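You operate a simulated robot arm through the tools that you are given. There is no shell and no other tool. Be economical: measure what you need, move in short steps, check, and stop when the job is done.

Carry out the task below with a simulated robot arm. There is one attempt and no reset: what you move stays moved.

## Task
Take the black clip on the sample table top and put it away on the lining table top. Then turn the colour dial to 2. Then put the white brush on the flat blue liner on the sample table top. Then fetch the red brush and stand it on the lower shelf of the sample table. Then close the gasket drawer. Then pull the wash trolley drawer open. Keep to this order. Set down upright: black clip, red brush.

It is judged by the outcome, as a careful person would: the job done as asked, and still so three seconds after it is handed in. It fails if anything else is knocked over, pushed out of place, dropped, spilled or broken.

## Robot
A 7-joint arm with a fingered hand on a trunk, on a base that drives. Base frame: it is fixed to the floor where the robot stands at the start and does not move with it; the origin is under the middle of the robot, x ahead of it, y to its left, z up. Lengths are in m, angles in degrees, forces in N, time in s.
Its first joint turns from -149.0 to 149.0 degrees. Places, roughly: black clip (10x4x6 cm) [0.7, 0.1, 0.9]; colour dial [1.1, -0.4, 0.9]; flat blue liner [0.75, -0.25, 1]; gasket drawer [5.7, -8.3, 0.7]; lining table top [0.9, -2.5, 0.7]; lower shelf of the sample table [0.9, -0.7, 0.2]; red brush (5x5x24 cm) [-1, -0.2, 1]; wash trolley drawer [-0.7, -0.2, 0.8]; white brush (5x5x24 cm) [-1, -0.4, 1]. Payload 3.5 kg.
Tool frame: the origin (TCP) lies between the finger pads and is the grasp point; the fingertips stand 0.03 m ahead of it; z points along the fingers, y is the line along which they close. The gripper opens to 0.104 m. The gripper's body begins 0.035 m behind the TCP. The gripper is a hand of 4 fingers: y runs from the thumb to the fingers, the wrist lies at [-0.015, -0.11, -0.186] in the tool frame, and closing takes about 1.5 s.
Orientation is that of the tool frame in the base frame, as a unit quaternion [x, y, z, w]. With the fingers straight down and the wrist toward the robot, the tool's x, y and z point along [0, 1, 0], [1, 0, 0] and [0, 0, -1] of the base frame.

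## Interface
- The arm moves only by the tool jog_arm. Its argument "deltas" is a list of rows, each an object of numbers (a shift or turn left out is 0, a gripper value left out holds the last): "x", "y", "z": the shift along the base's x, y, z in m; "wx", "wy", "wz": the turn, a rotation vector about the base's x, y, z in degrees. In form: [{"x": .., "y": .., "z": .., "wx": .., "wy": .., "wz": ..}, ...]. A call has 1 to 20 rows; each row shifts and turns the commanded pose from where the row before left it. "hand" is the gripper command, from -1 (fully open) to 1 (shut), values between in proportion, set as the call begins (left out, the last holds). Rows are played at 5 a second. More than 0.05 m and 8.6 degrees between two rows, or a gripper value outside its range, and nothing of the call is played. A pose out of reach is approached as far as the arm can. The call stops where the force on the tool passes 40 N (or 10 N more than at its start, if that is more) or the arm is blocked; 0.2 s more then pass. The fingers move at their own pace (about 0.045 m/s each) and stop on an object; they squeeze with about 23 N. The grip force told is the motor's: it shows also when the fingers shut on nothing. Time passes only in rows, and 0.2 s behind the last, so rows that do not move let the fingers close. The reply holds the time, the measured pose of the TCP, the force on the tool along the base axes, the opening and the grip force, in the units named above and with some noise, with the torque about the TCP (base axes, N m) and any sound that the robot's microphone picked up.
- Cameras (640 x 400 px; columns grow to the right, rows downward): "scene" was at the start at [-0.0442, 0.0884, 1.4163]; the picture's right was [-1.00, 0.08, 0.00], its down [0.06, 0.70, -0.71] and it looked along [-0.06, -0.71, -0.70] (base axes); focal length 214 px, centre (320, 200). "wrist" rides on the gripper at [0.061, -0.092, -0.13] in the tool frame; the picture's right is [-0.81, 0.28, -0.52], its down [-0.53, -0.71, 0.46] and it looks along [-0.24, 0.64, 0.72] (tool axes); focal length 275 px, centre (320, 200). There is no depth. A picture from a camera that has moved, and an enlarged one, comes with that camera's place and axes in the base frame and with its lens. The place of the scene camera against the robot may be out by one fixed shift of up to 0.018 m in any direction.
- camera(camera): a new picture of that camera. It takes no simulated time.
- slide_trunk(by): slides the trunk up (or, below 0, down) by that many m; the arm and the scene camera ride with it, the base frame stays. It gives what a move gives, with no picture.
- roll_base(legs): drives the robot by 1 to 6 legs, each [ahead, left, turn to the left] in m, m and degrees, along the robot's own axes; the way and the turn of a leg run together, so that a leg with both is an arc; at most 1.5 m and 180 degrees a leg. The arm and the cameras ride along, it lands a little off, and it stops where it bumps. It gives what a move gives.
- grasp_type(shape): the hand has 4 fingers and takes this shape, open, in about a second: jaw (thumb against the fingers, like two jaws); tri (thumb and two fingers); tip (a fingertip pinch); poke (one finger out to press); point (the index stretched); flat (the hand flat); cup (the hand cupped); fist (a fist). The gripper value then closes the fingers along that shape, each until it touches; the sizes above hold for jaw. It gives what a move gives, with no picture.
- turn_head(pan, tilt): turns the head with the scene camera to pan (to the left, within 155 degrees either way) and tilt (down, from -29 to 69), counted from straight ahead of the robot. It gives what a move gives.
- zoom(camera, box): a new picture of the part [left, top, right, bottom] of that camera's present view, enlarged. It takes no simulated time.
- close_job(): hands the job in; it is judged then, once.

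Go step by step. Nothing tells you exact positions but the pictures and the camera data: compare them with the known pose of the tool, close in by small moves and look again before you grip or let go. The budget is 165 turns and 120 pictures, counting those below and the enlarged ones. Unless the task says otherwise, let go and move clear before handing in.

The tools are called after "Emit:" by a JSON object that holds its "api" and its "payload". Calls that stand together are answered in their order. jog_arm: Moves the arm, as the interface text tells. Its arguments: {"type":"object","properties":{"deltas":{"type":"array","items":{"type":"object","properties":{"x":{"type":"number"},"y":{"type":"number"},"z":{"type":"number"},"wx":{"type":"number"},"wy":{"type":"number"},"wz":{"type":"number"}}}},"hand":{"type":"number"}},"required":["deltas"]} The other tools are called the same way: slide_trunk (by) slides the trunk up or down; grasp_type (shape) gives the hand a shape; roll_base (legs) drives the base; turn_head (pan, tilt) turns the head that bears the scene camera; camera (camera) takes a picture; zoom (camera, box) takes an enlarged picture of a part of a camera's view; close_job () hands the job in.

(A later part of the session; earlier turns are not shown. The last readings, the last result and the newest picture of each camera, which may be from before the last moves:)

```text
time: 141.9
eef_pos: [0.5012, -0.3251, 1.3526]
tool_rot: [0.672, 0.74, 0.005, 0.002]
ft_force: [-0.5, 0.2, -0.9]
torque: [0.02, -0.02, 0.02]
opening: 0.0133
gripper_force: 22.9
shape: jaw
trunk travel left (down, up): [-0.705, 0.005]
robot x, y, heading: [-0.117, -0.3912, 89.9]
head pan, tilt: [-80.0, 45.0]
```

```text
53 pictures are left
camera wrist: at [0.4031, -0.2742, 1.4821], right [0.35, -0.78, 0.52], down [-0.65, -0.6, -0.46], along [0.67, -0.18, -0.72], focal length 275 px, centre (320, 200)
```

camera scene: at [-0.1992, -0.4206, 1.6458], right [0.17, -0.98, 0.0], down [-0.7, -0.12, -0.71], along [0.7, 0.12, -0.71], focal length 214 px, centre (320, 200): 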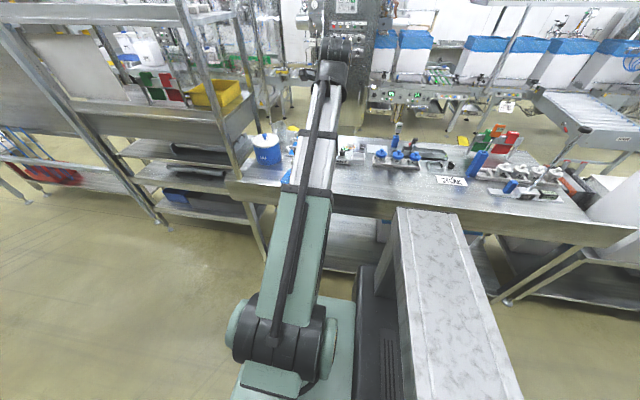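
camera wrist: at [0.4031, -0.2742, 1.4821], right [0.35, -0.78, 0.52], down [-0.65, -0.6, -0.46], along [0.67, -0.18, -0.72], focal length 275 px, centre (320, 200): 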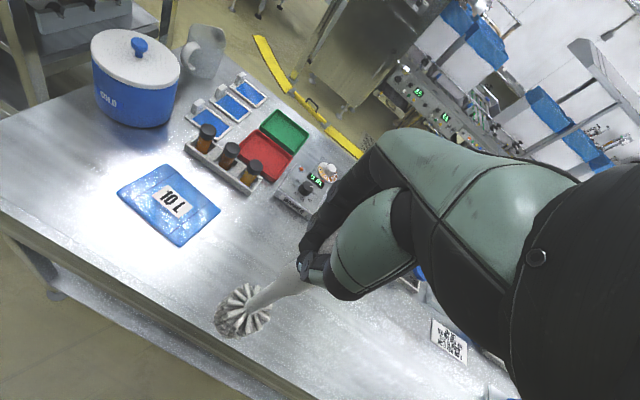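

The liner is centred at about (0.675, -0.138), 12×16 cm. I move the brush over it.

Emit:
{"api": "jog_arm", "payload": {"deltas": [{"x": 0.034, "y": 0.036}, {"x": 0.034, "y": 0.036}, {"x": 0.034, "y": 0.036}, {"x": 0.034, "y": 0.036}, {"x": 0.034, "y": 0.036}, {"z": -0.04}, {"z": -0.04}, {"z": -0.04}]}}

Emit:
{"api": "camera", "payload": {"camera": "wrist"}}

Emit:
{"api": "zoom", "payload": {"camera": "scene", "box": [220, 60, 380, 200]}}

```text
time: 143.7
eef_pos: [0.6699, -0.1464, 1.231]
tool_rot: [0.673, 0.74, 0.004, 0.003]
ft_force: [0.1, -1.2, -1.7]
torque: [-0.02, -0.03, -0.02]
opening: 0.0134
gripper_force: 22.9
shape: jaw
trunk travel left (down, up): [-0.705, 0.005]
robot x, y, heading: [-0.1165, -0.3911, 89.9]
head pan, tilt: [-80.0, 45.0]
```

```text
52 pictures are left
camera wrist: at [0.5718, -0.0951, 1.3613], right [0.35, -0.78, 0.52], down [-0.65, -0.6, -0.46], along [0.67, -0.18, -0.72], focal length 275 px, centre (320, 200)
```

wrist: 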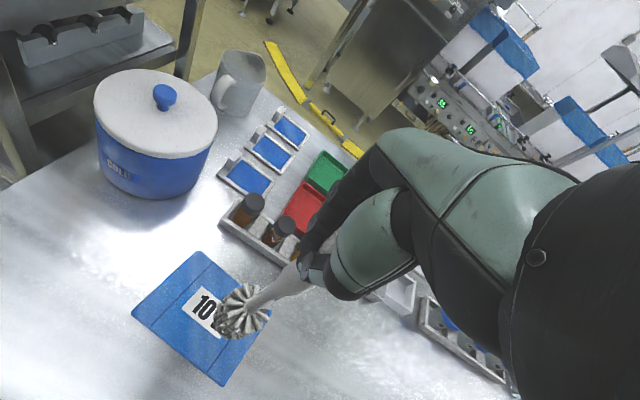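

```text
2.86 times, centred on (300, 130) of scene
camera zoom: at [-0.199, -0.4205, 1.6459], right [0.17, -0.98, 0.0], down [-0.7, -0.12, -0.71], along [0.7, 0.12, -0.71], focal length 613 px, centre (377, 400)
```

zoom: 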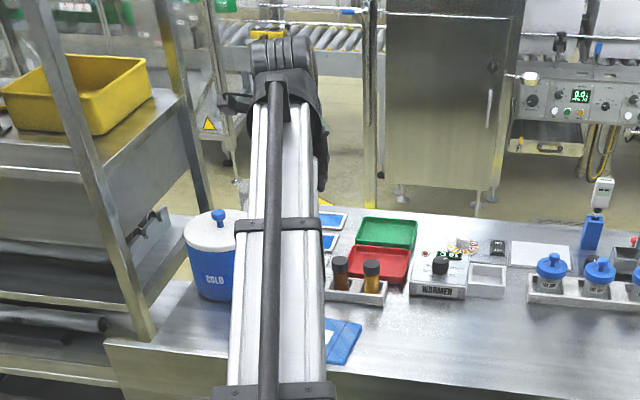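

The brush head hangs about 1 cm short of the liner's centre; I shift it and descend toward contact.

Emit:
{"api": "jog_arm", "payload": {"deltas": [{"x": 0.016, "y": 0.004}, {"z": -0.04}, {"z": -0.03}, {"z": -0.015}, {"z": -0.01}]}}

Emit:
{"api": "camera", "payload": {"camera": "wrist"}}

```text
time: 144.9
eef_pos: [0.6869, -0.1425, 1.1377]
tool_rot: [0.672, 0.74, 0.004, 0.003]
ft_force: [0.1, -0.4, -1.4]
torque: [0.05, 0.01, 0.03]
opening: 0.0137
gripper_force: 22.3
shape: jaw
trunk travel left (down, up): [-0.705, 0.005]
robot x, y, heading: [-0.1181, -0.3893, 89.9]
head pan, tilt: [-80.0, 45.0]
```

```text
50 pictures are left
camera wrist: at [0.5893, -0.0911, 1.268], right [0.35, -0.78, 0.52], down [-0.65, -0.6, -0.46], along [0.67, -0.18, -0.72], focal length 275 px, centre (320, 200)
```

wrist: 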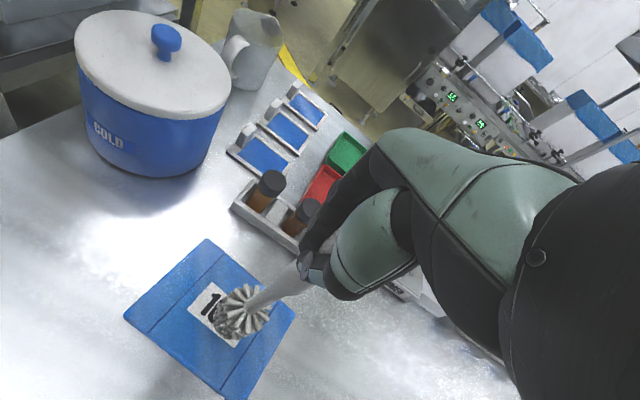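

The head is over the liner's middle. I go down in fine steps until contact.

Emit:
{"api": "jog_arm", "payload": {"deltas": [{"z": -0.006}, {"z": -0.006}, {"z": -0.004}, {}]}}

Emit:
{"api": "camera", "payload": {"camera": "wrist"}}

```text
time: 145.9
eef_pos: [0.6877, -0.1422, 1.1214]
tool_rot: [0.672, 0.74, 0.005, 0.003]
ft_force: [0.5, 0.5, -1.5]
torque: [-0.01, 0.01, -0.01]
opening: 0.0136
gripper_force: 22.3
shape: jaw
trunk travel left (down, up): [-0.705, 0.005]
robot x, y, heading: [-0.1212, -0.3876, 90.1]
head pan, tilt: [-80.0, 45.0]
```

```text
49 pictures are left
camera wrist: at [0.5893, -0.0909, 1.2519], right [0.35, -0.78, 0.52], down [-0.65, -0.6, -0.46], along [0.67, -0.18, -0.72], focal length 275 px, centre (320, 200)
```

wrist: 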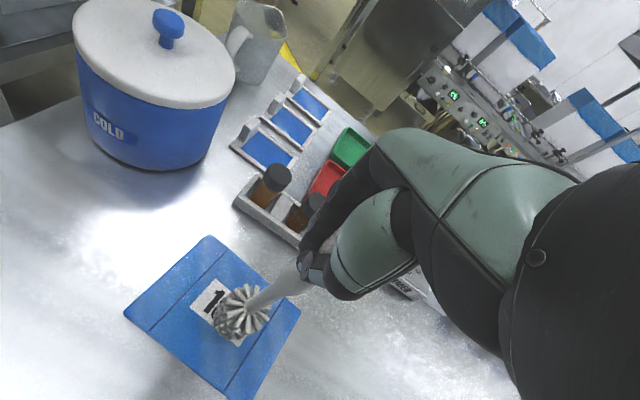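

Emit:
{"api": "jog_arm", "payload": {"deltas": [{"z": -0.004}, {"z": -0.003}, {"z": -0.003}]}}

```text
time: 146.7
eef_pos: [0.6866, -0.1415, 1.1126]
tool_rot: [0.672, 0.74, 0.006, 0.004]
ft_force: [0.9, 0.6, 16.1]
torque: [-0.08, -0.09, 0.03]
opening: 0.0145
gripper_force: 22.8
shape: jaw
trunk travel left (down, up): [-0.705, 0.005]
robot x, y, heading: [-0.1146, -0.3882, 89.9]
head pan, tilt: [-80.0, 45.0]
```

Contact at z 1.113. I ease off 1 mm, open moderately, and check that it stands.

Emit:
{"api": "jog_arm", "payload": {"deltas": [{"z": 0.001}, {}, {}, {}, {}], "hand": -0.3}}

Emit:
{"api": "camera", "payload": {"camera": "wrist"}}

```text
time: 147.9
eef_pos: [0.688, -0.1422, 1.1128]
tool_rot: [0.672, 0.74, 0.005, 0.004]
ft_force: [0.6, 0.2, 0.2]
torque: [-0.01, 0.05, -0.02]
opening: 0.0674
gripper_force: 0.0
shape: jaw
trunk travel left (down, up): [-0.705, 0.005]
robot x, y, heading: [-0.1125, -0.3896, 90.1]
head pan, tilt: [-80.0, 45.0]
```

```text
48 pictures are left
camera wrist: at [0.5894, -0.0904, 1.243], right [0.35, -0.78, 0.52], down [-0.65, -0.6, -0.46], along [0.67, -0.18, -0.72], focal length 275 px, centre (320, 200)
```

wrist: 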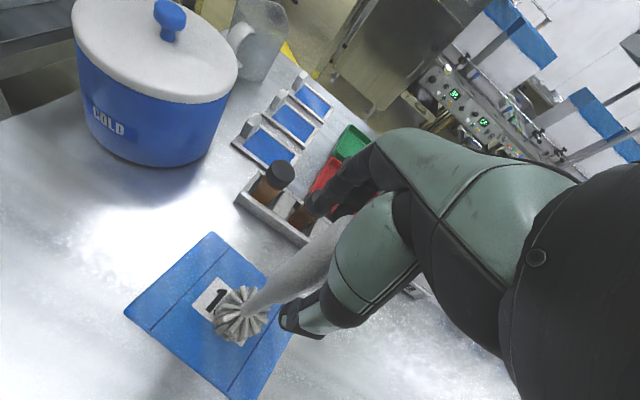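

It stands freely. I rise straight up and look again.

Emit:
{"api": "jog_arm", "payload": {"deltas": [{"z": 0.02}, {"z": 0.03}, {"z": 0.04}, {"z": 0.05}, {"z": 0.05}, {"z": 0.04}]}}

Emit:
{"api": "camera", "payload": {"camera": "wrist"}}

```text
time: 149.3
eef_pos: [0.6897, -0.1424, 1.3418]
tool_rot: [0.672, 0.74, 0.004, 0.003]
ft_force: [0.6, 0.7, 0.3]
torque: [-0.01, -0.02, 0.02]
opening: 0.0671
gripper_force: 0.1
shape: jaw
trunk travel left (down, up): [-0.705, 0.005]
robot x, y, heading: [-0.1139, -0.3904, 89.9]
head pan, tilt: [-80.0, 45.0]
```

```text
47 pictures are left
camera wrist: at [0.5909, -0.09, 1.4719], right [0.35, -0.78, 0.52], down [-0.65, -0.6, -0.46], along [0.67, -0.18, -0.72], focal length 275 px, centre (320, 200)
```

wrist: 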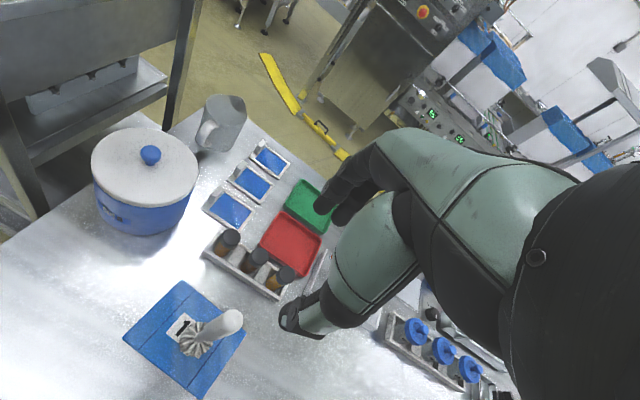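

The white brush stands on the liner. Now I retract, drive forward 0.17 and swing the arm back round to the red brush.

Emit:
{"api": "jog_arm", "payload": {"deltas": [{"x": -0.045, "y": -0.013}, {"x": -0.045, "y": -0.013}, {"x": -0.045, "y": -0.013}, {"x": -0.045, "y": -0.013}, {"x": -0.034, "y": -0.013}]}}

Emit:
{"api": "roll_base", "payload": {"legs": [[0.17, 0, 0]]}}

Emit:
{"api": "jog_arm", "payload": {"deltas": [{"x": -0.0162, "y": 0.0459, "wz": 4.85}, {"x": -0.0198, "y": 0.0445, "wz": 4.85}, {"x": -0.0232, "y": 0.0428, "wz": 4.85}, {"x": -0.0265, "y": 0.0409, "wz": 4.85}, {"x": -0.0296, "y": 0.0387, "wz": 4.85}, {"x": -0.0325, "y": 0.0362, "wz": 4.85}, {"x": -0.0353, "y": 0.0336, "wz": 4.85}, {"x": -0.0378, "y": 0.0307, "wz": 4.85}, {"x": -0.0401, "y": 0.0276, "wz": 4.85}, {"x": -0.0422, "y": 0.0244, "wz": 4.85}, {"x": -0.0439, "y": 0.021, "wz": 4.85}, {"x": -0.0454, "y": 0.0175, "wz": 4.85}, {"x": -0.0467, "y": 0.0139, "wz": 4.85}, {"x": -0.0476, "y": 0.0102, "wz": 4.85}, {"x": -0.0483, "y": 0.0064, "wz": 4.85}, {"x": -0.0486, "y": 0.0026, "wz": 4.85}, {"x": -0.0487, "y": -0.0012, "wz": 4.85}, {"x": -0.0484, "y": -0.0051, "wz": 4.85}, {"x": -0.0479, "y": -0.0088, "wz": 4.85}, {"x": -0.047, "y": -0.0126, "wz": 4.85}]}}

Emit:
{"api": "jog_arm", "payload": {"deltas": [{"x": -0.0459, "y": -0.0162, "wz": 4.85}, {"x": -0.0445, "y": -0.0198, "wz": 4.85}, {"x": -0.0428, "y": -0.0232, "wz": 4.85}, {"x": -0.0409, "y": -0.0265, "wz": 4.85}, {"x": -0.0387, "y": -0.0296, "wz": 4.85}, {"x": -0.0362, "y": -0.0325, "wz": 4.85}, {"x": -0.0336, "y": -0.0353, "wz": 4.85}, {"x": -0.0307, "y": -0.0378, "wz": 4.85}, {"x": -0.0276, "y": -0.0401, "wz": 4.85}, {"x": -0.0244, "y": -0.0422, "wz": 4.85}, {"x": -0.021, "y": -0.0439, "wz": 4.85}, {"x": -0.0175, "y": -0.0454, "wz": 4.85}, {"x": -0.0139, "y": -0.0467, "wz": 4.85}, {"x": -0.0102, "y": -0.0476, "wz": 4.85}, {"x": -0.0064, "y": -0.0483, "wz": 4.85}, {"x": -0.0026, "y": -0.0486, "wz": 4.85}]}}

Emit:
{"api": "camera", "payload": {"camera": "wrist"}}

```text
time: 150.5
eef_pos: [0.4714, -0.2072, 1.3419]
tool_rot: [0.673, 0.74, 0.005, 0.004]
ft_force: [0.2, 0.0, -1.2]
torque: [0.01, -0.03, 0.02]
opening: 0.0672
gripper_force: 0.0
shape: jaw
trunk travel left (down, up): [-0.705, 0.005]
robot x, y, heading: [-0.1196, -0.3888, 90.1]
head pan, tilt: [-80.0, 45.0]
```

```text
time: 152.0
eef_pos: [0.4718, -0.0354, 1.3419]
tool_rot: [0.672, 0.74, 0.004, 0.003]
ft_force: [-0.5, -0.8, -0.1]
torque: [-0.01, 0.0, 0.01]
opening: 0.0672
gripper_force: 0.0
shape: jaw
trunk travel left (down, up): [-0.705, 0.005]
robot x, y, heading: [-0.1179, -0.2197, 89.8]
head pan, tilt: [-80.0, 45.0]
```

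```text
time: 156.2
eef_pos: [-0.3031, 0.3721, 1.3442]
tool_rot: [-0.108, 0.994, 0.007, -0.001]
ft_force: [-0.5, -0.8, 0.4]
torque: [0.01, 0.01, -0.02]
opening: 0.0675
gripper_force: 0.0
shape: jaw
trunk travel left (down, up): [-0.705, 0.005]
robot x, y, heading: [-0.1156, -0.2169, 90.1]
head pan, tilt: [-80.0, 45.0]
```

```text
time: 159.6
eef_pos: [-0.7408, -0.2136, 1.3426]
tool_rot: [-0.706, 0.708, 0.003, -0.004]
ft_force: [0.4, -0.1, 0.4]
torque: [0.02, -0.01, -0.02]
opening: 0.0673
gripper_force: 0.0
shape: jaw
trunk travel left (down, up): [-0.705, 0.005]
robot x, y, heading: [-0.1198, -0.2157, 90.2]
head pan, tilt: [-80.0, 45.0]
```

```text
46 pictures are left
camera wrist: at [-0.6475, -0.275, 1.4719], right [-0.27, 0.81, 0.52], down [0.71, 0.53, -0.46], along [-0.65, 0.24, -0.72], focal length 275 px, centre (320, 200)
```

wrist: 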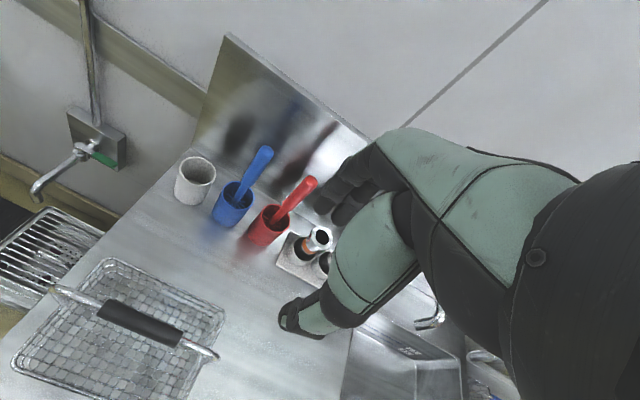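

The red brush is at about (-0.965, -0.197). I move over it.

Emit:
{"api": "jog_arm", "payload": {"deltas": [{"x": -0.045, "y": 0.004}, {"x": -0.045, "y": 0.004}, {"x": -0.045, "y": 0.004}, {"x": -0.045, "y": 0.003}, {"x": -0.045, "y": 0.002, "z": -0.02}, {"z": -0.04}, {"z": -0.04}, {"z": -0.04}], "hand": -0.3}}

Emit:
{"api": "camera", "payload": {"camera": "wrist"}}

```text
time: 161.4
eef_pos: [-0.9648, -0.1927, 1.2008]
tool_rot: [-0.707, 0.707, 0.002, -0.005]
ft_force: [0.3, -1.0, -1.2]
torque: [0.04, 0.02, 0.04]
opening: 0.0675
gripper_force: 0.0
shape: jaw
trunk travel left (down, up): [-0.705, 0.005]
robot x, y, heading: [-0.1138, -0.2177, 89.8]
head pan, tilt: [-80.0, 45.0]
```

```text
45 pictures are left
camera wrist: at [-0.8727, -0.2541, 1.3313], right [-0.27, 0.81, 0.52], down [0.71, 0.53, -0.46], along [-0.65, 0.24, -0.72], focal length 275 px, centre (320, 200)
```

wrist: 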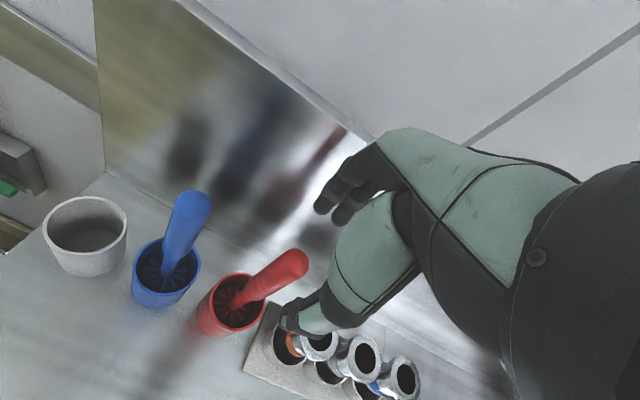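

The handle top is at (-0.973, -0.194). I align, descend and grip.

Emit:
{"api": "jog_arm", "payload": {"deltas": [{"x": -0.008, "y": -0.001, "z": -0.02}, {"z": -0.03}, {"z": -0.025}, {"z": -0.014}]}}

Emit:
{"api": "jog_arm", "payload": {"deltas": [{}, {}, {}, {}, {}, {}], "hand": 1}}

Emit:
{"api": "camera", "payload": {"camera": "wrist"}}

```text
time: 162.4
eef_pos: [-0.9731, -0.1963, 1.1121]
tool_rot: [-0.707, 0.708, 0.003, -0.005]
ft_force: [0.3, 0.9, 0.2]
torque: [0.04, -0.05, 0.03]
opening: 0.0676
gripper_force: 0.0
shape: jaw
trunk travel left (down, up): [-0.705, 0.005]
robot x, y, heading: [-0.1224, -0.2156, 89.8]
head pan, tilt: [-80.0, 45.0]
```

```text
time: 163.8
eef_pos: [-0.9738, -0.1947, 1.1124]
tool_rot: [-0.707, 0.707, 0.003, -0.005]
ft_force: [-0.8, 1.2, 0.3]
torque: [0.03, 0.04, 0.0]
opening: 0.0126
gripper_force: 22.9
shape: jaw
trunk travel left (down, up): [-0.705, 0.005]
robot x, y, heading: [-0.1183, -0.215, 89.9]
head pan, tilt: [-80.0, 45.0]
```

```text
44 pictures are left
camera wrist: at [-0.8804, -0.2564, 1.2426], right [-0.27, 0.81, 0.52], down [0.71, 0.53, -0.46], along [-0.65, 0.24, -0.72], focal length 275 px, centre (320, 200)
```

wrist: 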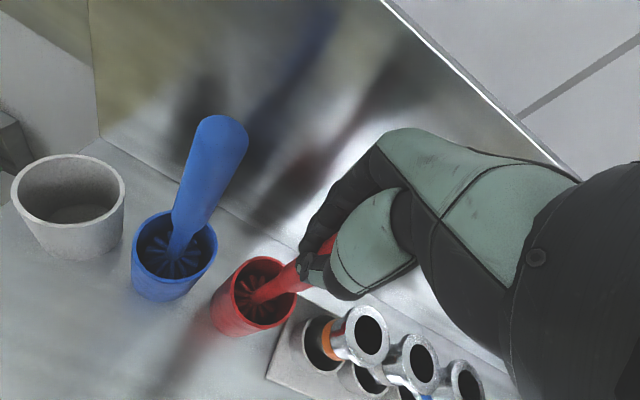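

Gripped. I lift straight up and then retract.

Emit:
{"api": "jog_arm", "payload": {"deltas": [{"z": 0.02}, {"z": 0.03}, {"z": 0.04}, {"z": 0.04}, {"z": 0.04}, {"z": 0.02}]}}

Emit:
{"api": "camera", "payload": {"camera": "wrist"}}

```text
time: 165.2
eef_pos: [-0.975, -0.1968, 1.3022]
tool_rot: [-0.706, 0.708, 0.002, -0.004]
ft_force: [0.4, 0.0, -1.0]
torque: [0.0, 0.01, 0.0]
opening: 0.0127
gripper_force: 22.5
shape: jaw
trunk travel left (down, up): [-0.705, 0.005]
robot x, y, heading: [-0.1175, -0.2163, 90.0]
head pan, tilt: [-80.0, 45.0]
```

```text
43 pictures are left
camera wrist: at [-0.8808, -0.258, 1.433], right [-0.27, 0.81, 0.52], down [0.71, 0.53, -0.46], along [-0.65, 0.24, -0.72], focal length 275 px, centre (320, 200)
```

wrist: 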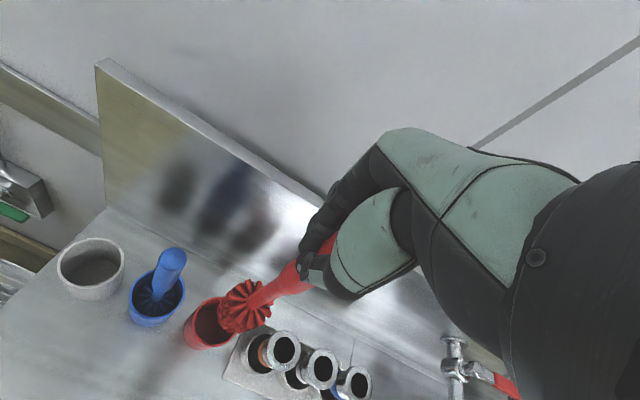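

The red brush is out cleanly. I retract and swing the arm to the front of the robot.

Emit:
{"api": "jog_arm", "payload": {"deltas": [{"x": 0.02, "z": 0.01}, {"x": 0.04, "z": 0.015}, {"x": 0.045, "z": 0.015}, {"x": 0.045}, {"x": 0.045}, {"x": 0.042}]}}

Emit:
{"api": "jog_arm", "payload": {"deltas": [{"x": 0.0019, "y": 0.0486, "wz": -4.5}, {"x": 0.0057, "y": 0.0483, "wz": -4.5}, {"x": 0.0095, "y": 0.0478, "wz": -4.5}, {"x": 0.0132, "y": 0.0469, "wz": -4.5}, {"x": 0.0169, "y": 0.0457, "wz": -4.5}, {"x": 0.0204, "y": 0.0442, "wz": -4.5}, {"x": 0.0238, "y": 0.0425, "wz": -4.5}, {"x": 0.027, "y": 0.0405, "wz": -4.5}, {"x": 0.0301, "y": 0.0382, "wz": -4.5}, {"x": 0.033, "y": 0.0357, "wz": -4.5}, {"x": 0.0357, "y": 0.033, "wz": -4.5}, {"x": 0.0382, "y": 0.0301, "wz": -4.5}, {"x": 0.0405, "y": 0.027, "wz": -4.5}, {"x": 0.0425, "y": 0.0238, "wz": -4.5}, {"x": 0.0442, "y": 0.0204, "wz": -4.5}, {"x": 0.0457, "y": 0.0169, "wz": -4.5}, {"x": 0.0469, "y": 0.0132, "wz": -4.5}, {"x": 0.0478, "y": 0.0095, "wz": -4.5}, {"x": 0.0483, "y": 0.0057, "wz": -4.5}, {"x": 0.0486, "y": 0.0019, "wz": -4.5}]}}

Emit:
{"api": "roll_base", "payload": {"legs": [[0, -0.06, 0], [-0.84, 0, 0], [0, 0, -90]]}}

Emit:
{"api": "turn_head", "payload": {"pan": 25, "tilt": 50}}

Emit:
{"api": "camera", "payload": {"camera": "scene"}}

```text
time: 166.6
eef_pos: [-0.7364, -0.1927, 1.3424]
tool_rot: [0.707, -0.707, -0.003, 0.005]
ft_force: [0.8, -0.4, -1.5]
torque: [-0.01, -0.01, 0.0]
opening: 0.0123
gripper_force: 22.8
shape: jaw
trunk travel left (down, up): [-0.705, 0.005]
robot x, y, heading: [-0.1167, -0.2186, 90.1]
head pan, tilt: [-80.0, 45.0]
```

```text
time: 170.8
eef_pos: [-0.1147, 0.4236, 1.3443]
tool_rot: [0.0, 1.0, 0.005, -0.001]
ft_force: [-0.1, -0.4, -0.2]
torque: [0.03, 0.01, -0.03]
opening: 0.0128
gripper_force: 22.4
shape: jaw
trunk travel left (down, up): [-0.705, 0.005]
robot x, y, heading: [-0.1176, -0.2145, 89.9]
head pan, tilt: [-80.0, 45.0]
```

```text
time: 179.6
eef_pos: [0.5862, -1.0342, 1.3441]
tool_rot: [0.692, 0.721, 0.005, 0.003]
ft_force: [-0.5, 0.2, -0.9]
torque: [0.02, -0.01, -0.02]
opening: 0.0125
gripper_force: 23.7
shape: jaw
trunk travel left (down, up): [-0.705, 0.005]
robot x, y, heading: [-0.0533, -1.058, 2.8]
head pan, tilt: [-80.0, 45.0]
```

```text
time: 181.4
eef_pos: [0.5863, -1.0334, 1.3432]
tool_rot: [0.692, 0.722, 0.004, 0.003]
ft_force: [-0.5, -0.6, -1.0]
torque: [0.04, 0.03, 0.0]
opening: 0.0124
gripper_force: 23.0
shape: jaw
trunk travel left (down, up): [-0.705, 0.005]
robot x, y, heading: [-0.0563, -1.057, 2.4]
head pan, tilt: [25.0, 50.0]
```

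```text
42 pictures are left
camera scene: at [-0.0319, -0.8545, 1.6389], right [0.46, -0.89, 0.0], down [-0.68, -0.35, -0.64], along [0.57, 0.3, -0.77], focal length 214 px, centre (320, 200)
```

scene: 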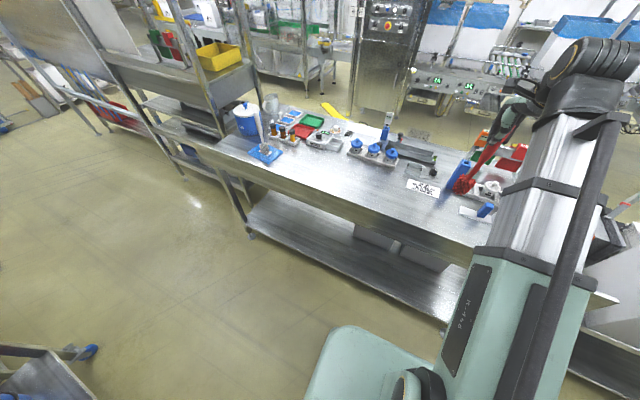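

I am facing the sample table again. The lower shelf's front strip is free near y ≈ -0.75, so I drive there and pull the arm back so the brush can go down in front of the table edge.

Emit:
{"api": "roll_base", "payload": {"legs": [[0, 0.3, -2.5]]}}

Emit:
{"api": "jog_arm", "payload": {"deltas": [{"x": -0.04}, {"x": -0.035}]}}

Emit:
{"api": "turn_head", "payload": {"pan": 0, "tilt": 55}}

Emit:
{"api": "camera", "payload": {"camera": "scene"}}

Emit:
{"api": "camera", "payload": {"camera": "wrist"}}

```text
time: 183.4
eef_pos: [0.5803, -0.7608, 1.344]
tool_rot: [0.709, 0.705, 0.004, 0.003]
ft_force: [0.3, 0.5, -1.3]
torque: [0.03, 0.0, 0.01]
opening: 0.0123
gripper_force: 22.6
shape: jaw
trunk travel left (down, up): [-0.705, 0.005]
robot x, y, heading: [-0.0653, -0.7544, -0.3]
head pan, tilt: [25.0, 50.0]
```

```text
time: 184.0
eef_pos: [0.5072, -0.7606, 1.3451]
tool_rot: [0.709, 0.705, 0.005, 0.004]
ft_force: [0.8, 0.2, -0.5]
torque: [0.02, -0.01, 0.01]
opening: 0.0123
gripper_force: 23.0
shape: jaw
trunk travel left (down, up): [-0.705, 0.005]
robot x, y, heading: [-0.0589, -0.7579, -0.4]
head pan, tilt: [25.0, 50.0]
```

```text
time: 184.9
eef_pos: [0.5085, -0.7606, 1.3442]
tool_rot: [0.709, 0.705, 0.004, 0.002]
ft_force: [-0.3, 0.1, -0.1]
torque: [0.03, -0.02, 0.01]
opening: 0.0123
gripper_force: 23.4
shape: jaw
trunk travel left (down, up): [-0.705, 0.005]
robot x, y, heading: [-0.0631, -0.7578, -0.4]
head pan, tilt: [0.0, 55.0]
```

```text
41 pictures are left
camera scene: at [-0.0258, -0.5869, 1.6324], right [0.0, -1.0, 0.0], down [-0.82, 0.0, -0.57], along [0.57, 0.0, -0.82], focal length 214 px, centre (320, 200)
```

scene: 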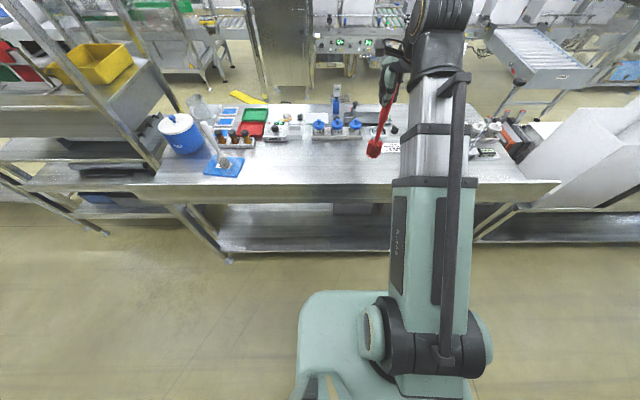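

```text
40 pictures are left
camera wrist: at [0.4152, -0.6991, 1.475], right [0.27, -0.81, 0.52], down [-0.71, -0.53, -0.46], along [0.65, -0.25, -0.72], focal length 275 px, centre (320, 200)
```

wrist: 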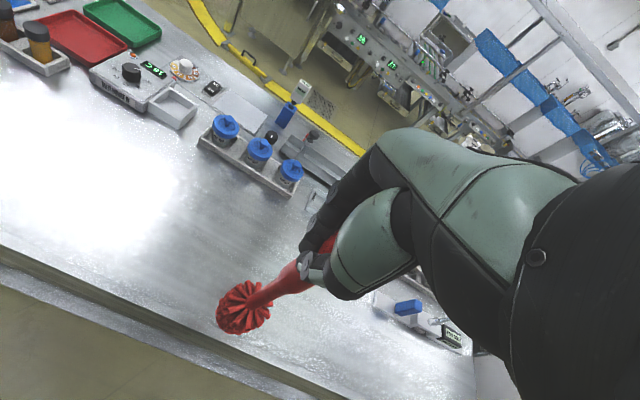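

I need the table's front edge precisely before going down, so I zoom the wrist view there.

Emit:
{"api": "zoom", "payload": {"camera": "wrist", "box": [0, 220, 320, 400]}}

Emit:
{"api": "zoom", "payload": {"camera": "scene", "box": [180, 160, 500, 270]}}

```text
2.00 times, centred on (160, 310) of wrist
camera zoom: at [0.4152, -0.6991, 1.475], right [0.27, -0.81, 0.52], down [-0.71, -0.53, -0.46], along [0.65, -0.25, -0.72], focal length 551 px, centre (640, -20)
```

zoom: 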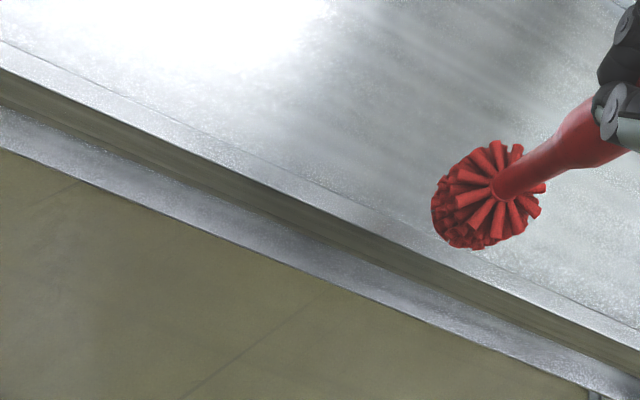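

```text
2.00 times, centred on (340, 215) of scene
camera zoom: at [-0.0258, -0.5869, 1.6324], right [0.0, -1.0, 0.0], down [-0.82, 0.0, -0.57], along [0.57, 0.0, -0.82], focal length 429 px, centre (280, 170)
```

zoom: 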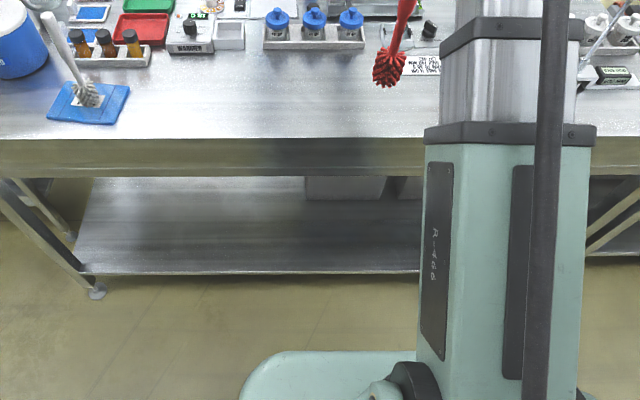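

The estimates of the table edge disagree (0.51–0.58). I back the base a little and lower the brush to just above table height, in front of the edge, to compare directly.

Emit:
{"api": "roll_base", "payload": {"legs": [[-0.04, 0, 0]]}}

Emit:
{"api": "slide_trunk", "payload": {"by": -0.18}}

Emit:
{"api": "camera", "payload": {"camera": "wrist"}}

Emit:
{"api": "zoom", "payload": {"camera": "scene", "box": [260, 60, 500, 260]}}

```text
time: 185.8
eef_pos: [0.465, -0.7604, 1.346]
tool_rot: [0.708, 0.706, 0.006, 0.004]
ft_force: [-0.5, 0.8, -0.8]
torque: [-0.06, -0.03, -0.01]
opening: 0.0126
gripper_force: 23.4
shape: jaw
trunk travel left (down, up): [-0.705, 0.005]
robot x, y, heading: [-0.1043, -0.7558, -0.2]
head pan, tilt: [0.0, 55.0]
```

```text
time: 187.8
eef_pos: [0.4673, -0.7599, 1.1649]
tool_rot: [0.709, 0.706, 0.004, 0.004]
ft_force: [-0.9, 0.1, -1.3]
torque: [-0.02, 0.05, 0.01]
opening: 0.0123
gripper_force: 23.3
shape: jaw
trunk travel left (down, up): [-0.525, 0.185]
robot x, y, heading: [-0.0972, -0.7575, -0.1]
head pan, tilt: [0.0, 55.0]
```

```text
37 pictures are left
camera wrist: at [0.3745, -0.6989, 1.2951], right [0.27, -0.81, 0.52], down [-0.71, -0.53, -0.46], along [0.65, -0.24, -0.72], focal length 275 px, centre (320, 200)
```

wrist: 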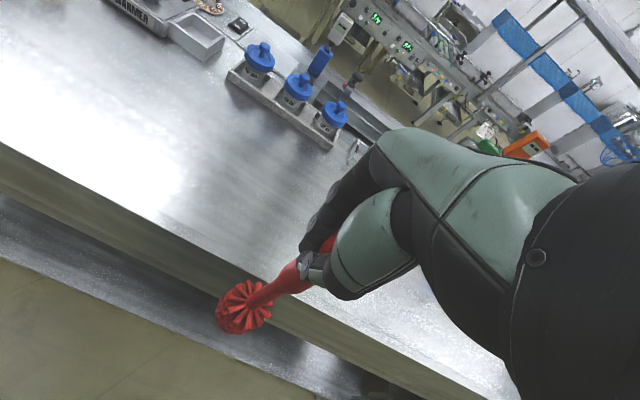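

```text
2.00 times, centred on (380, 160) of scene
camera zoom: at [-0.0662, -0.5868, 1.4524], right [0.0, -1.0, 0.0], down [-0.82, 0.0, -0.57], along [0.57, 0.0, -0.82], focal length 429 px, centre (200, 280)
```

zoom: 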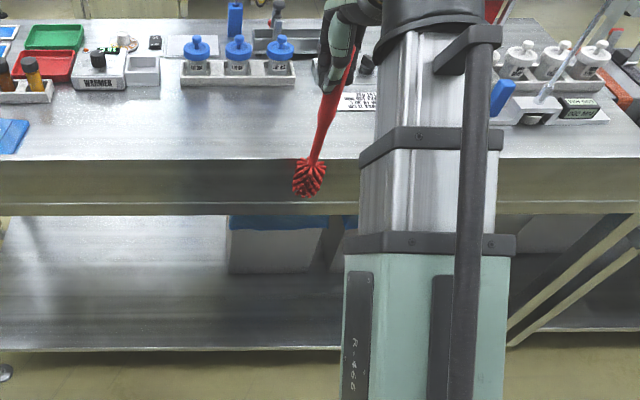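

To be safe I shift back slightly more and pull the arm in to x ≈ 0.435 before descending past the apron.

Emit:
{"api": "roll_base", "payload": {"legs": [[-0.02, -0.03, 0]]}}

Emit:
{"api": "jog_arm", "payload": {"deltas": [{"x": -0.012}]}}

Emit:
{"api": "slide_trunk", "payload": {"by": -0.3}}

Emit:
{"api": "camera", "payload": {"camera": "wrist"}}

Emit:
{"api": "camera", "payload": {"camera": "scene"}}

```text
time: 188.7
eef_pos: [0.4475, -0.79, 1.1641]
tool_rot: [0.708, 0.706, 0.005, 0.004]
ft_force: [-0.1, 0.3, -1.2]
torque: [-0.03, -0.03, -0.03]
opening: 0.0125
gripper_force: 23.1
shape: jaw
trunk travel left (down, up): [-0.525, 0.185]
robot x, y, heading: [-0.1213, -0.786, -0.1]
head pan, tilt: [0.0, 55.0]
```

```text
time: 189.1
eef_pos: [0.4363, -0.7889, 1.1644]
tool_rot: [0.709, 0.706, 0.004, 0.003]
ft_force: [0.9, 0.7, -0.3]
torque: [0.05, -0.02, -0.02]
opening: 0.0122
gripper_force: 22.8
shape: jaw
trunk travel left (down, up): [-0.525, 0.185]
robot x, y, heading: [-0.1192, -0.7897, -0.4]
head pan, tilt: [0.0, 55.0]
```

```text
time: 192.1
eef_pos: [0.4365, -0.789, 0.8653]
tool_rot: [0.709, 0.706, 0.005, 0.004]
ft_force: [-0.5, 0.3, -0.5]
torque: [0.03, 0.0, 0.02]
opening: 0.0121
gripper_force: 22.6
shape: jaw
trunk travel left (down, up): [-0.225, 0.485]
robot x, y, heading: [-0.1233, -0.7897, -0.5]
head pan, tilt: [0.0, 55.0]
```

```text
35 pictures are left
camera wrist: at [0.3432, -0.7283, 0.995], right [0.27, -0.81, 0.52], down [-0.71, -0.53, -0.46], along [0.65, -0.24, -0.72], focal length 275 px, centre (320, 200)
```

wrist: 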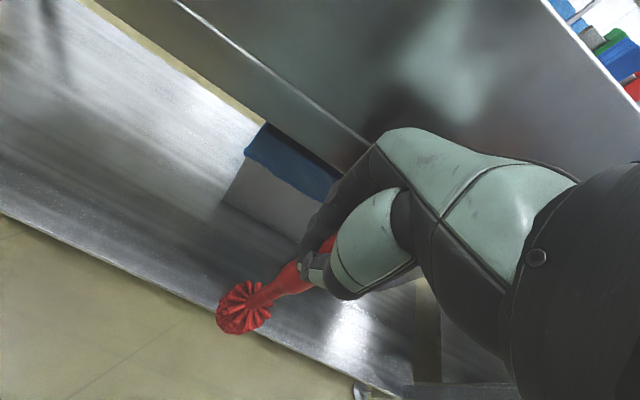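

```text
34 pictures are left
camera scene: at [-0.0862, -0.6168, 1.1524], right [0.0, -1.0, 0.0], down [-0.82, 0.0, -0.57], along [0.57, 0.0, -0.82], focal length 214 px, centre (320, 200)
```

scene: 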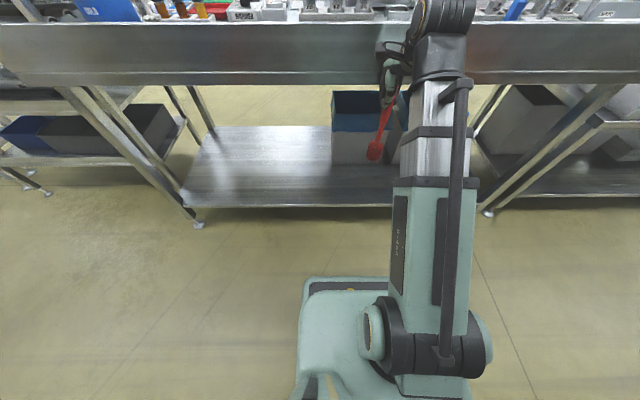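

Combining both cameras, the table's front rim is at x ≈ 0.49 (z 0.87–0.99), and the shelf's front edge at x ≈ 0.53, z ≈ 0.2. The hand is in front of the rim; I keep lowering.

Emit:
{"api": "slide_trunk", "payload": {"by": -0.22}}

Emit:
{"api": "jog_arm", "payload": {"deltas": [{"z": -0.04}, {"z": -0.04}, {"z": -0.04}, {"z": -0.04}]}}

Emit:
{"api": "camera", "payload": {"camera": "wrist"}}

Emit:
{"api": "camera", "payload": {"camera": "scene"}}

```text
time: 194.4
eef_pos: [0.4343, -0.7886, 0.6462]
tool_rot: [0.708, 0.706, 0.004, 0.003]
ft_force: [-0.2, -0.1, -1.5]
torque: [0.03, 0.03, 0.03]
opening: 0.0126
gripper_force: 22.8
shape: jaw
trunk travel left (down, up): [-0.005, 0.705]
robot x, y, heading: [-0.1212, -0.7853, -0.3]
head pan, tilt: [0.0, 55.0]
```

```text
time: 195.4
eef_pos: [0.4375, -0.7882, 0.4864]
tool_rot: [0.708, 0.706, 0.005, 0.004]
ft_force: [-0.7, 0.1, -0.6]
torque: [0.01, 0.0, -0.02]
opening: 0.0125
gripper_force: 22.8
shape: jaw
trunk travel left (down, up): [-0.005, 0.705]
robot x, y, heading: [-0.1225, -0.7852, -0.3]
head pan, tilt: [0.0, 55.0]
```

```text
33 pictures are left
camera wrist: at [0.3436, -0.7278, 0.6156], right [0.27, -0.81, 0.52], down [-0.71, -0.53, -0.46], along [0.65, -0.24, -0.72], focal length 275 px, centre (320, 200)
```

wrist: 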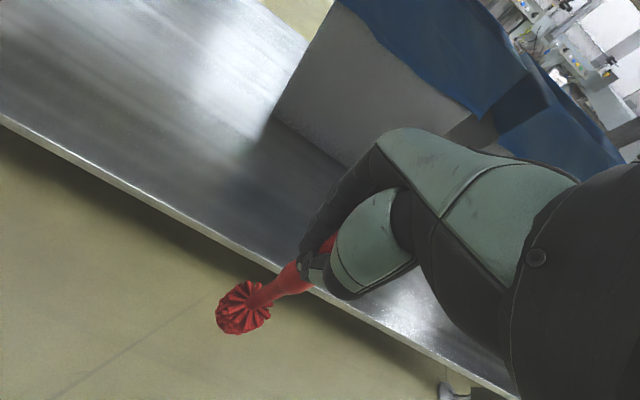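

```text
32 pictures are left
camera scene: at [-0.0862, -0.6168, 0.9324], right [0.0, -1.0, 0.0], down [-0.82, 0.0, -0.57], along [0.57, 0.0, -0.82], focal length 214 px, centre (320, 200)
```

scene: 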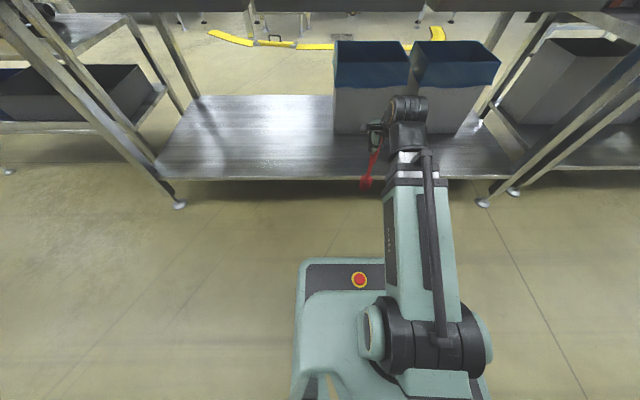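

A box stands on the shelf behind (front at x ≈ 0.87); the strip in front is free. I move the brush in over the shelf to x ≈ 0.65.

Emit:
{"api": "jog_arm", "payload": {"deltas": [{"x": 0.04}, {"x": 0.04}, {"x": 0.04}, {"x": 0.04}, {"x": 0.035}, {"x": 0.015, "z": -0.03}, {"z": -0.02}]}}

Emit:
{"api": "camera", "payload": {"camera": "wrist"}}

Emit:
{"api": "zoom", "payload": {"camera": "scene", "box": [260, 30, 500, 210]}}

```text
time: 197.0
eef_pos: [0.6465, -0.7896, 0.437]
tool_rot: [0.708, 0.706, 0.006, 0.005]
ft_force: [0.0, 0.7, 17.7]
torque: [-0.16, -0.05, 0.0]
opening: 0.0133
gripper_force: 22.7
shape: jaw
trunk travel left (down, up): [-0.005, 0.705]
robot x, y, heading: [-0.1231, -0.784, -0.2]
head pan, tilt: [0.0, 55.0]
```

```text
31 pictures are left
camera wrist: at [0.5532, -0.7285, 0.5656], right [0.26, -0.81, 0.52], down [-0.71, -0.53, -0.47], along [0.65, -0.24, -0.72], focal length 275 px, centre (320, 200)
```

wrist: 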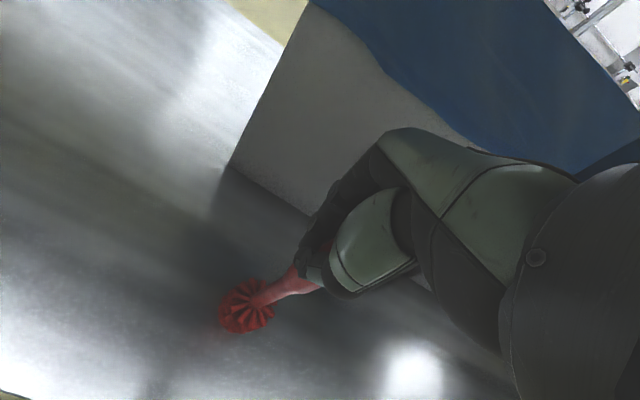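

```text
2.22 times, centred on (380, 120) of scene
camera zoom: at [-0.0873, -0.6168, 0.9328], right [0.0, -1.0, 0.0], down [-0.82, 0.0, -0.57], along [0.57, 0.0, -0.82], focal length 477 px, centre (187, 378)
```

zoom: 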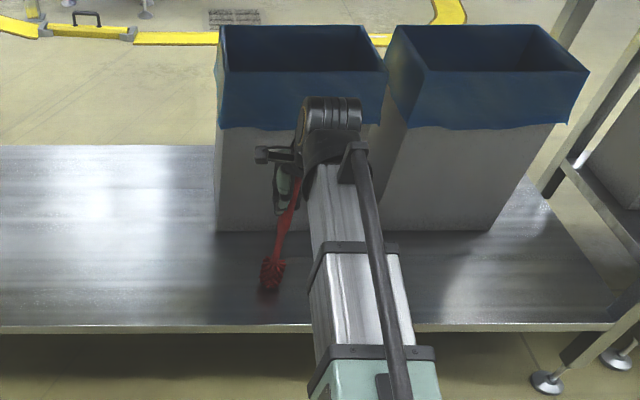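

Contact with the shelf at z 0.437. I ease off slightly and open.

Emit:
{"api": "jog_arm", "payload": {"deltas": [{"z": 0.001}, {}, {}, {}, {}], "hand": -0.3}}

Emit:
{"api": "camera", "payload": {"camera": "wrist"}}

```text
time: 198.2
eef_pos: [0.6454, -0.7897, 0.4342]
tool_rot: [0.709, 0.705, 0.005, 0.004]
ft_force: [-0.7, -0.2, -0.8]
torque: [0.01, 0.0, -0.02]
opening: 0.0672
gripper_force: 0.1
shape: jaw
trunk travel left (down, up): [-0.005, 0.705]
robot x, y, heading: [-0.1209, -0.7866, -0.2]
head pan, tilt: [0.0, 55.0]
```

```text
29 pictures are left
camera wrist: at [0.5533, -0.7285, 0.5648], right [0.27, -0.81, 0.52], down [-0.71, -0.53, -0.46], along [0.65, -0.24, -0.72], focal length 275 px, centre (320, 200)
```

wrist: 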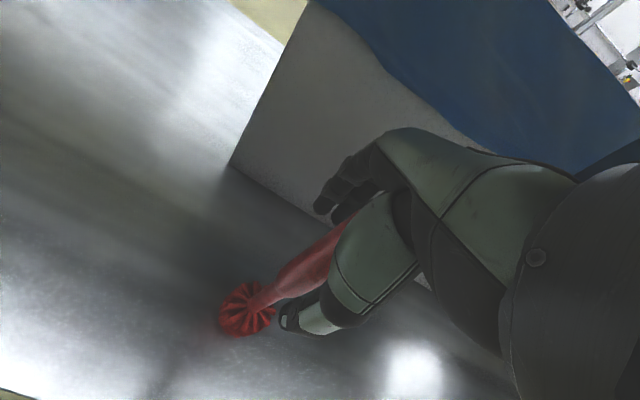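

The red brush stands on the shelf. I raise 0.1, just clear of its top, and withdraw.

Emit:
{"api": "jog_arm", "payload": {"deltas": [{"z": 0.02}, {"z": 0.03}, {"z": 0.03}, {"z": 0.025}]}}

Emit:
{"api": "camera", "payload": {"camera": "wrist"}}

```text
time: 199.2
eef_pos: [0.646, -0.7866, 0.5414]
tool_rot: [0.709, 0.705, 0.005, 0.003]
ft_force: [-0.1, -0.3, -1.0]
torque: [0.0, 0.01, 0.01]
opening: 0.0675
gripper_force: 0.0
shape: jaw
trunk travel left (down, up): [-0.005, 0.705]
robot x, y, heading: [-0.1181, -0.7845, -0.5]
head pan, tilt: [0.0, 55.0]
```

```text
28 pictures are left
camera wrist: at [0.5533, -0.7264, 0.6713], right [0.27, -0.81, 0.52], down [-0.71, -0.53, -0.46], along [0.65, -0.24, -0.72], focal length 275 px, centre (320, 200)
```

wrist: 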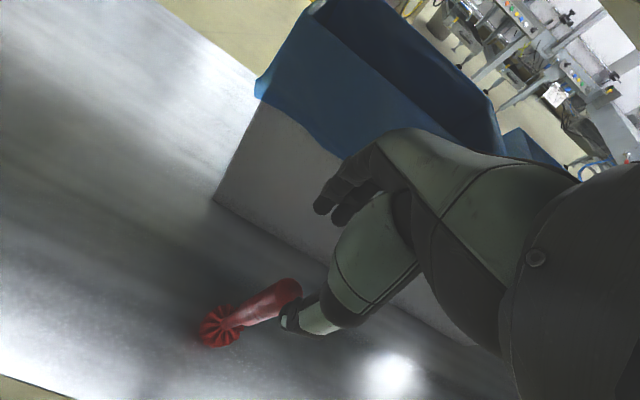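

The brush stands free. I withdraw from under the table, raise the trunk, and look down the aisle for the way to the gasket drawer at (5.7, -8.3).

Emit:
{"api": "jog_arm", "payload": {"deltas": [{"x": -0.04}, {"x": -0.04}, {"x": -0.04}, {"x": -0.04}, {"x": -0.04}, {"x": -0.01}]}}

Emit:
{"api": "slide_trunk", "payload": {"by": 0.5}}

Emit:
{"api": "turn_head", "payload": {"pan": -85, "tilt": 15}}

Emit:
{"api": "roll_base", "payload": {"legs": [[0.1, 0, 0], [0, -1.5, 0], [0, -1.2, 0]]}}

Emit:
{"api": "camera", "payload": {"camera": "scene"}}

```text
time: 200.6
eef_pos: [0.4365, -0.7879, 0.5417]
tool_rot: [0.708, 0.706, 0.004, 0.003]
ft_force: [-0.7, 0.4, 0.3]
torque: [-0.02, 0.01, 0.01]
opening: 0.0675
gripper_force: 0.1
shape: jaw
trunk travel left (down, up): [-0.005, 0.705]
robot x, y, heading: [-0.1205, -0.7888, -0.3]
head pan, tilt: [0.0, 55.0]
```

```text
refused: 0.5 is not a number from -0.4 to 0.4
```

```text
time: 202.2
eef_pos: [0.4371, -0.7885, 0.5407]
tool_rot: [0.708, 0.706, 0.004, 0.004]
ft_force: [0.9, 0.7, 0.7]
torque: [-0.01, 0.03, -0.01]
opening: 0.0674
gripper_force: 0.0
shape: jaw
trunk travel left (down, up): [-0.005, 0.705]
robot x, y, heading: [-0.1192, -0.7896, -0.4]
head pan, tilt: [-85.0, 15.0]
```

```text
time: 206.8
eef_pos: [0.5366, -1.4203, 0.5412]
tool_rot: [0.697, 0.717, 0.01, -0.001]
ft_force: [-0.5, 7.9, 1.7]
torque: [-0.55, -0.08, 0.09]
opening: 0.0673
gripper_force: 0.0
shape: jaw
trunk travel left (down, up): [-0.005, 0.705]
robot x, y, heading: [-0.0179, -1.4322, 0.0]
head pan, tilt: [-85.0, 15.0]
stopped in leg 2: the force on the tool passed its limit at 112 N (the readings are from after the stop); the commanded pose is now the measured one
```

```text
27 pictures are left
camera scene: at [-0.0507, -1.3552, 0.9926], right [-1.0, -0.09, 0.0], down [-0.02, 0.26, -0.97], along [0.09, -0.96, -0.26], focal length 214 px, centre (320, 200)
```

scene: 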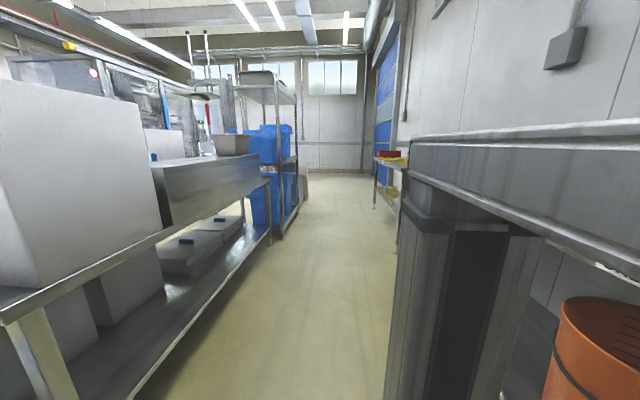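

The trunk command was refused (its limit is 0.4), so the low hand bumped something, probably the table's leg. I back off at once and look at what it touched.

Emit:
{"api": "roll_base", "payload": {"legs": [[0, 0.12, 0], [-0.1, 0, 0]]}}

Emit:
{"api": "turn_head", "payload": {"pan": 10, "tilt": 40}}

Emit:
{"api": "camera", "payload": {"camera": "scene"}}

```text
time: 208.8
eef_pos: [0.4348, -1.3049, 0.5419]
tool_rot: [0.7, 0.715, 0.01, -0.001]
ft_force: [-0.3, -0.5, -0.2]
torque: [0.01, -0.03, 0.0]
opening: 0.0675
gripper_force: 0.0
shape: jaw
trunk travel left (down, up): [-0.005, 0.705]
robot x, y, heading: [-0.1208, -1.3142, -0.0]
head pan, tilt: [-85.0, 15.0]
```

```text
time: 210.5
eef_pos: [0.4345, -1.304, 0.542]
tool_rot: [0.698, 0.716, 0.01, -0.001]
ft_force: [-0.3, 0.1, -0.7]
torque: [0.03, -0.01, -0.03]
opening: 0.0671
gripper_force: 0.1
shape: jaw
trunk travel left (down, up): [-0.005, 0.705]
robot x, y, heading: [-0.1252, -1.3185, -0.0]
head pan, tilt: [10.0, 40.0]
```

```text
26 pictures are left
camera scene: at [-0.0772, -1.1297, 0.9531], right [0.17, -0.98, 0.0], down [-0.63, -0.11, -0.77], along [0.75, 0.13, -0.64], focal length 214 px, centre (320, 200)
```

scene: 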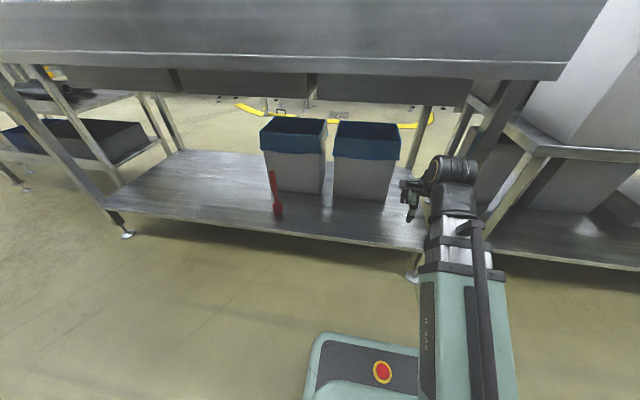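

The red brush still stands and the table looks in place. Now I raise the trunk 0.4 and then 0.2, and confirm before driving.

Emit:
{"api": "slide_trunk", "payload": {"by": 0.4}}

Emit:
{"api": "slide_trunk", "payload": {"by": 0.25}}

Emit:
{"api": "zoom", "payload": {"camera": "scene", "box": [60, 100, 500, 330]}}

```text
time: 214.3
eef_pos: [0.4335, -1.3054, 0.942]
tool_rot: [0.699, 0.715, 0.01, -0.002]
ft_force: [-15.5, -0.8, -3.6]
torque: [0.02, -0.07, -0.23]
opening: 0.0617
gripper_force: 0.1
shape: jaw
trunk travel left (down, up): [-0.405, 0.305]
robot x, y, heading: [-0.1231, -1.3151, -0.2]
head pan, tilt: [10.0, 40.0]
```

```text
time: 216.9
eef_pos: [0.4351, -1.3057, 1.1905]
tool_rot: [0.699, 0.715, 0.011, -0.001]
ft_force: [0.7, -0.2, -0.2]
torque: [0.01, 0.0, 0.01]
opening: 0.0675
gripper_force: 0.0
shape: jaw
trunk travel left (down, up): [-0.655, 0.055]
robot x, y, heading: [-0.1237, -1.3128, -0.1]
head pan, tilt: [10.0, 40.0]
```

```text
1.45 times, centred on (280, 215) of scene
camera zoom: at [-0.0773, -1.1296, 1.603], right [0.17, -0.98, 0.0], down [-0.63, -0.11, -0.77], along [0.75, 0.13, -0.64], focal length 312 px, centre (378, 178)
```

zoom: 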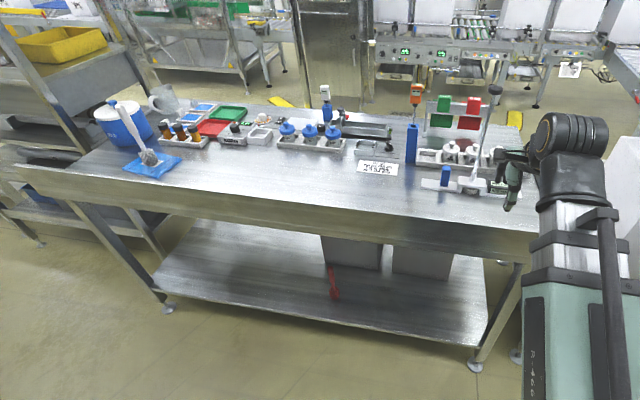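

All items stand as they should. I swing the arm to the side for travel and drive down the aisle.

Emit:
{"api": "jog_arm", "payload": {"deltas": [{"y": -0.05, "z": 0.03}, {"y": -0.05, "z": 0.0}, {"x": -0.012, "y": -0.048}, {"x": -0.018, "y": -0.046}, {"x": -0.02, "y": -0.045}, {"x": -0.025, "y": -0.043}, {"x": -0.03, "y": -0.04}, {"x": -0.03, "y": -0.04}, {"x": -0.033, "y": -0.037}, {"x": -0.033, "y": -0.037}, {"x": -0.03, "y": -0.035}, {"x": -0.02, "y": -0.03}]}}

Emit:
{"api": "turn_head", "payload": {"pan": -80, "tilt": 15}}

```text
refused: row 1 steps farther than a row can; nothing moved
```

```text
time: 218.5
eef_pos: [0.4341, -1.3055, 1.1921]
tool_rot: [0.699, 0.715, 0.01, -0.001]
ft_force: [0.1, -0.1, -0.7]
torque: [-0.02, 0.03, -0.02]
opening: 0.0673
gripper_force: 0.0
shape: jaw
trunk travel left (down, up): [-0.655, 0.055]
robot x, y, heading: [-0.1226, -1.3124, 0.2]
head pan, tilt: [-80.0, 15.0]
```

One row was too long; I repeat it with smaller rows.

Emit:
{"api": "jog_arm", "payload": {"deltas": [{"z": 0.03}, {"y": -0.05}, {"y": -0.05}, {"x": -0.012, "y": -0.048}, {"x": -0.018, "y": -0.046}, {"x": -0.02, "y": -0.045}, {"x": -0.025, "y": -0.043}, {"x": -0.03, "y": -0.039}, {"x": -0.03, "y": -0.039}, {"x": -0.033, "y": -0.037}, {"x": -0.033, "y": -0.037}, {"x": -0.03, "y": -0.035}, {"x": -0.02, "y": -0.03}]}}

```text
time: 221.3
eef_pos: [0.1813, -1.8062, 1.2211]
tool_rot: [0.699, 0.715, 0.01, -0.002]
ft_force: [0.1, 0.7, -0.2]
torque: [0.0, -0.02, 0.03]
opening: 0.0676
gripper_force: 0.0
shape: jaw
trunk travel left (down, up): [-0.655, 0.055]
robot x, y, heading: [-0.1248, -1.3131, -0.2]
head pan, tilt: [-80.0, 15.0]
```

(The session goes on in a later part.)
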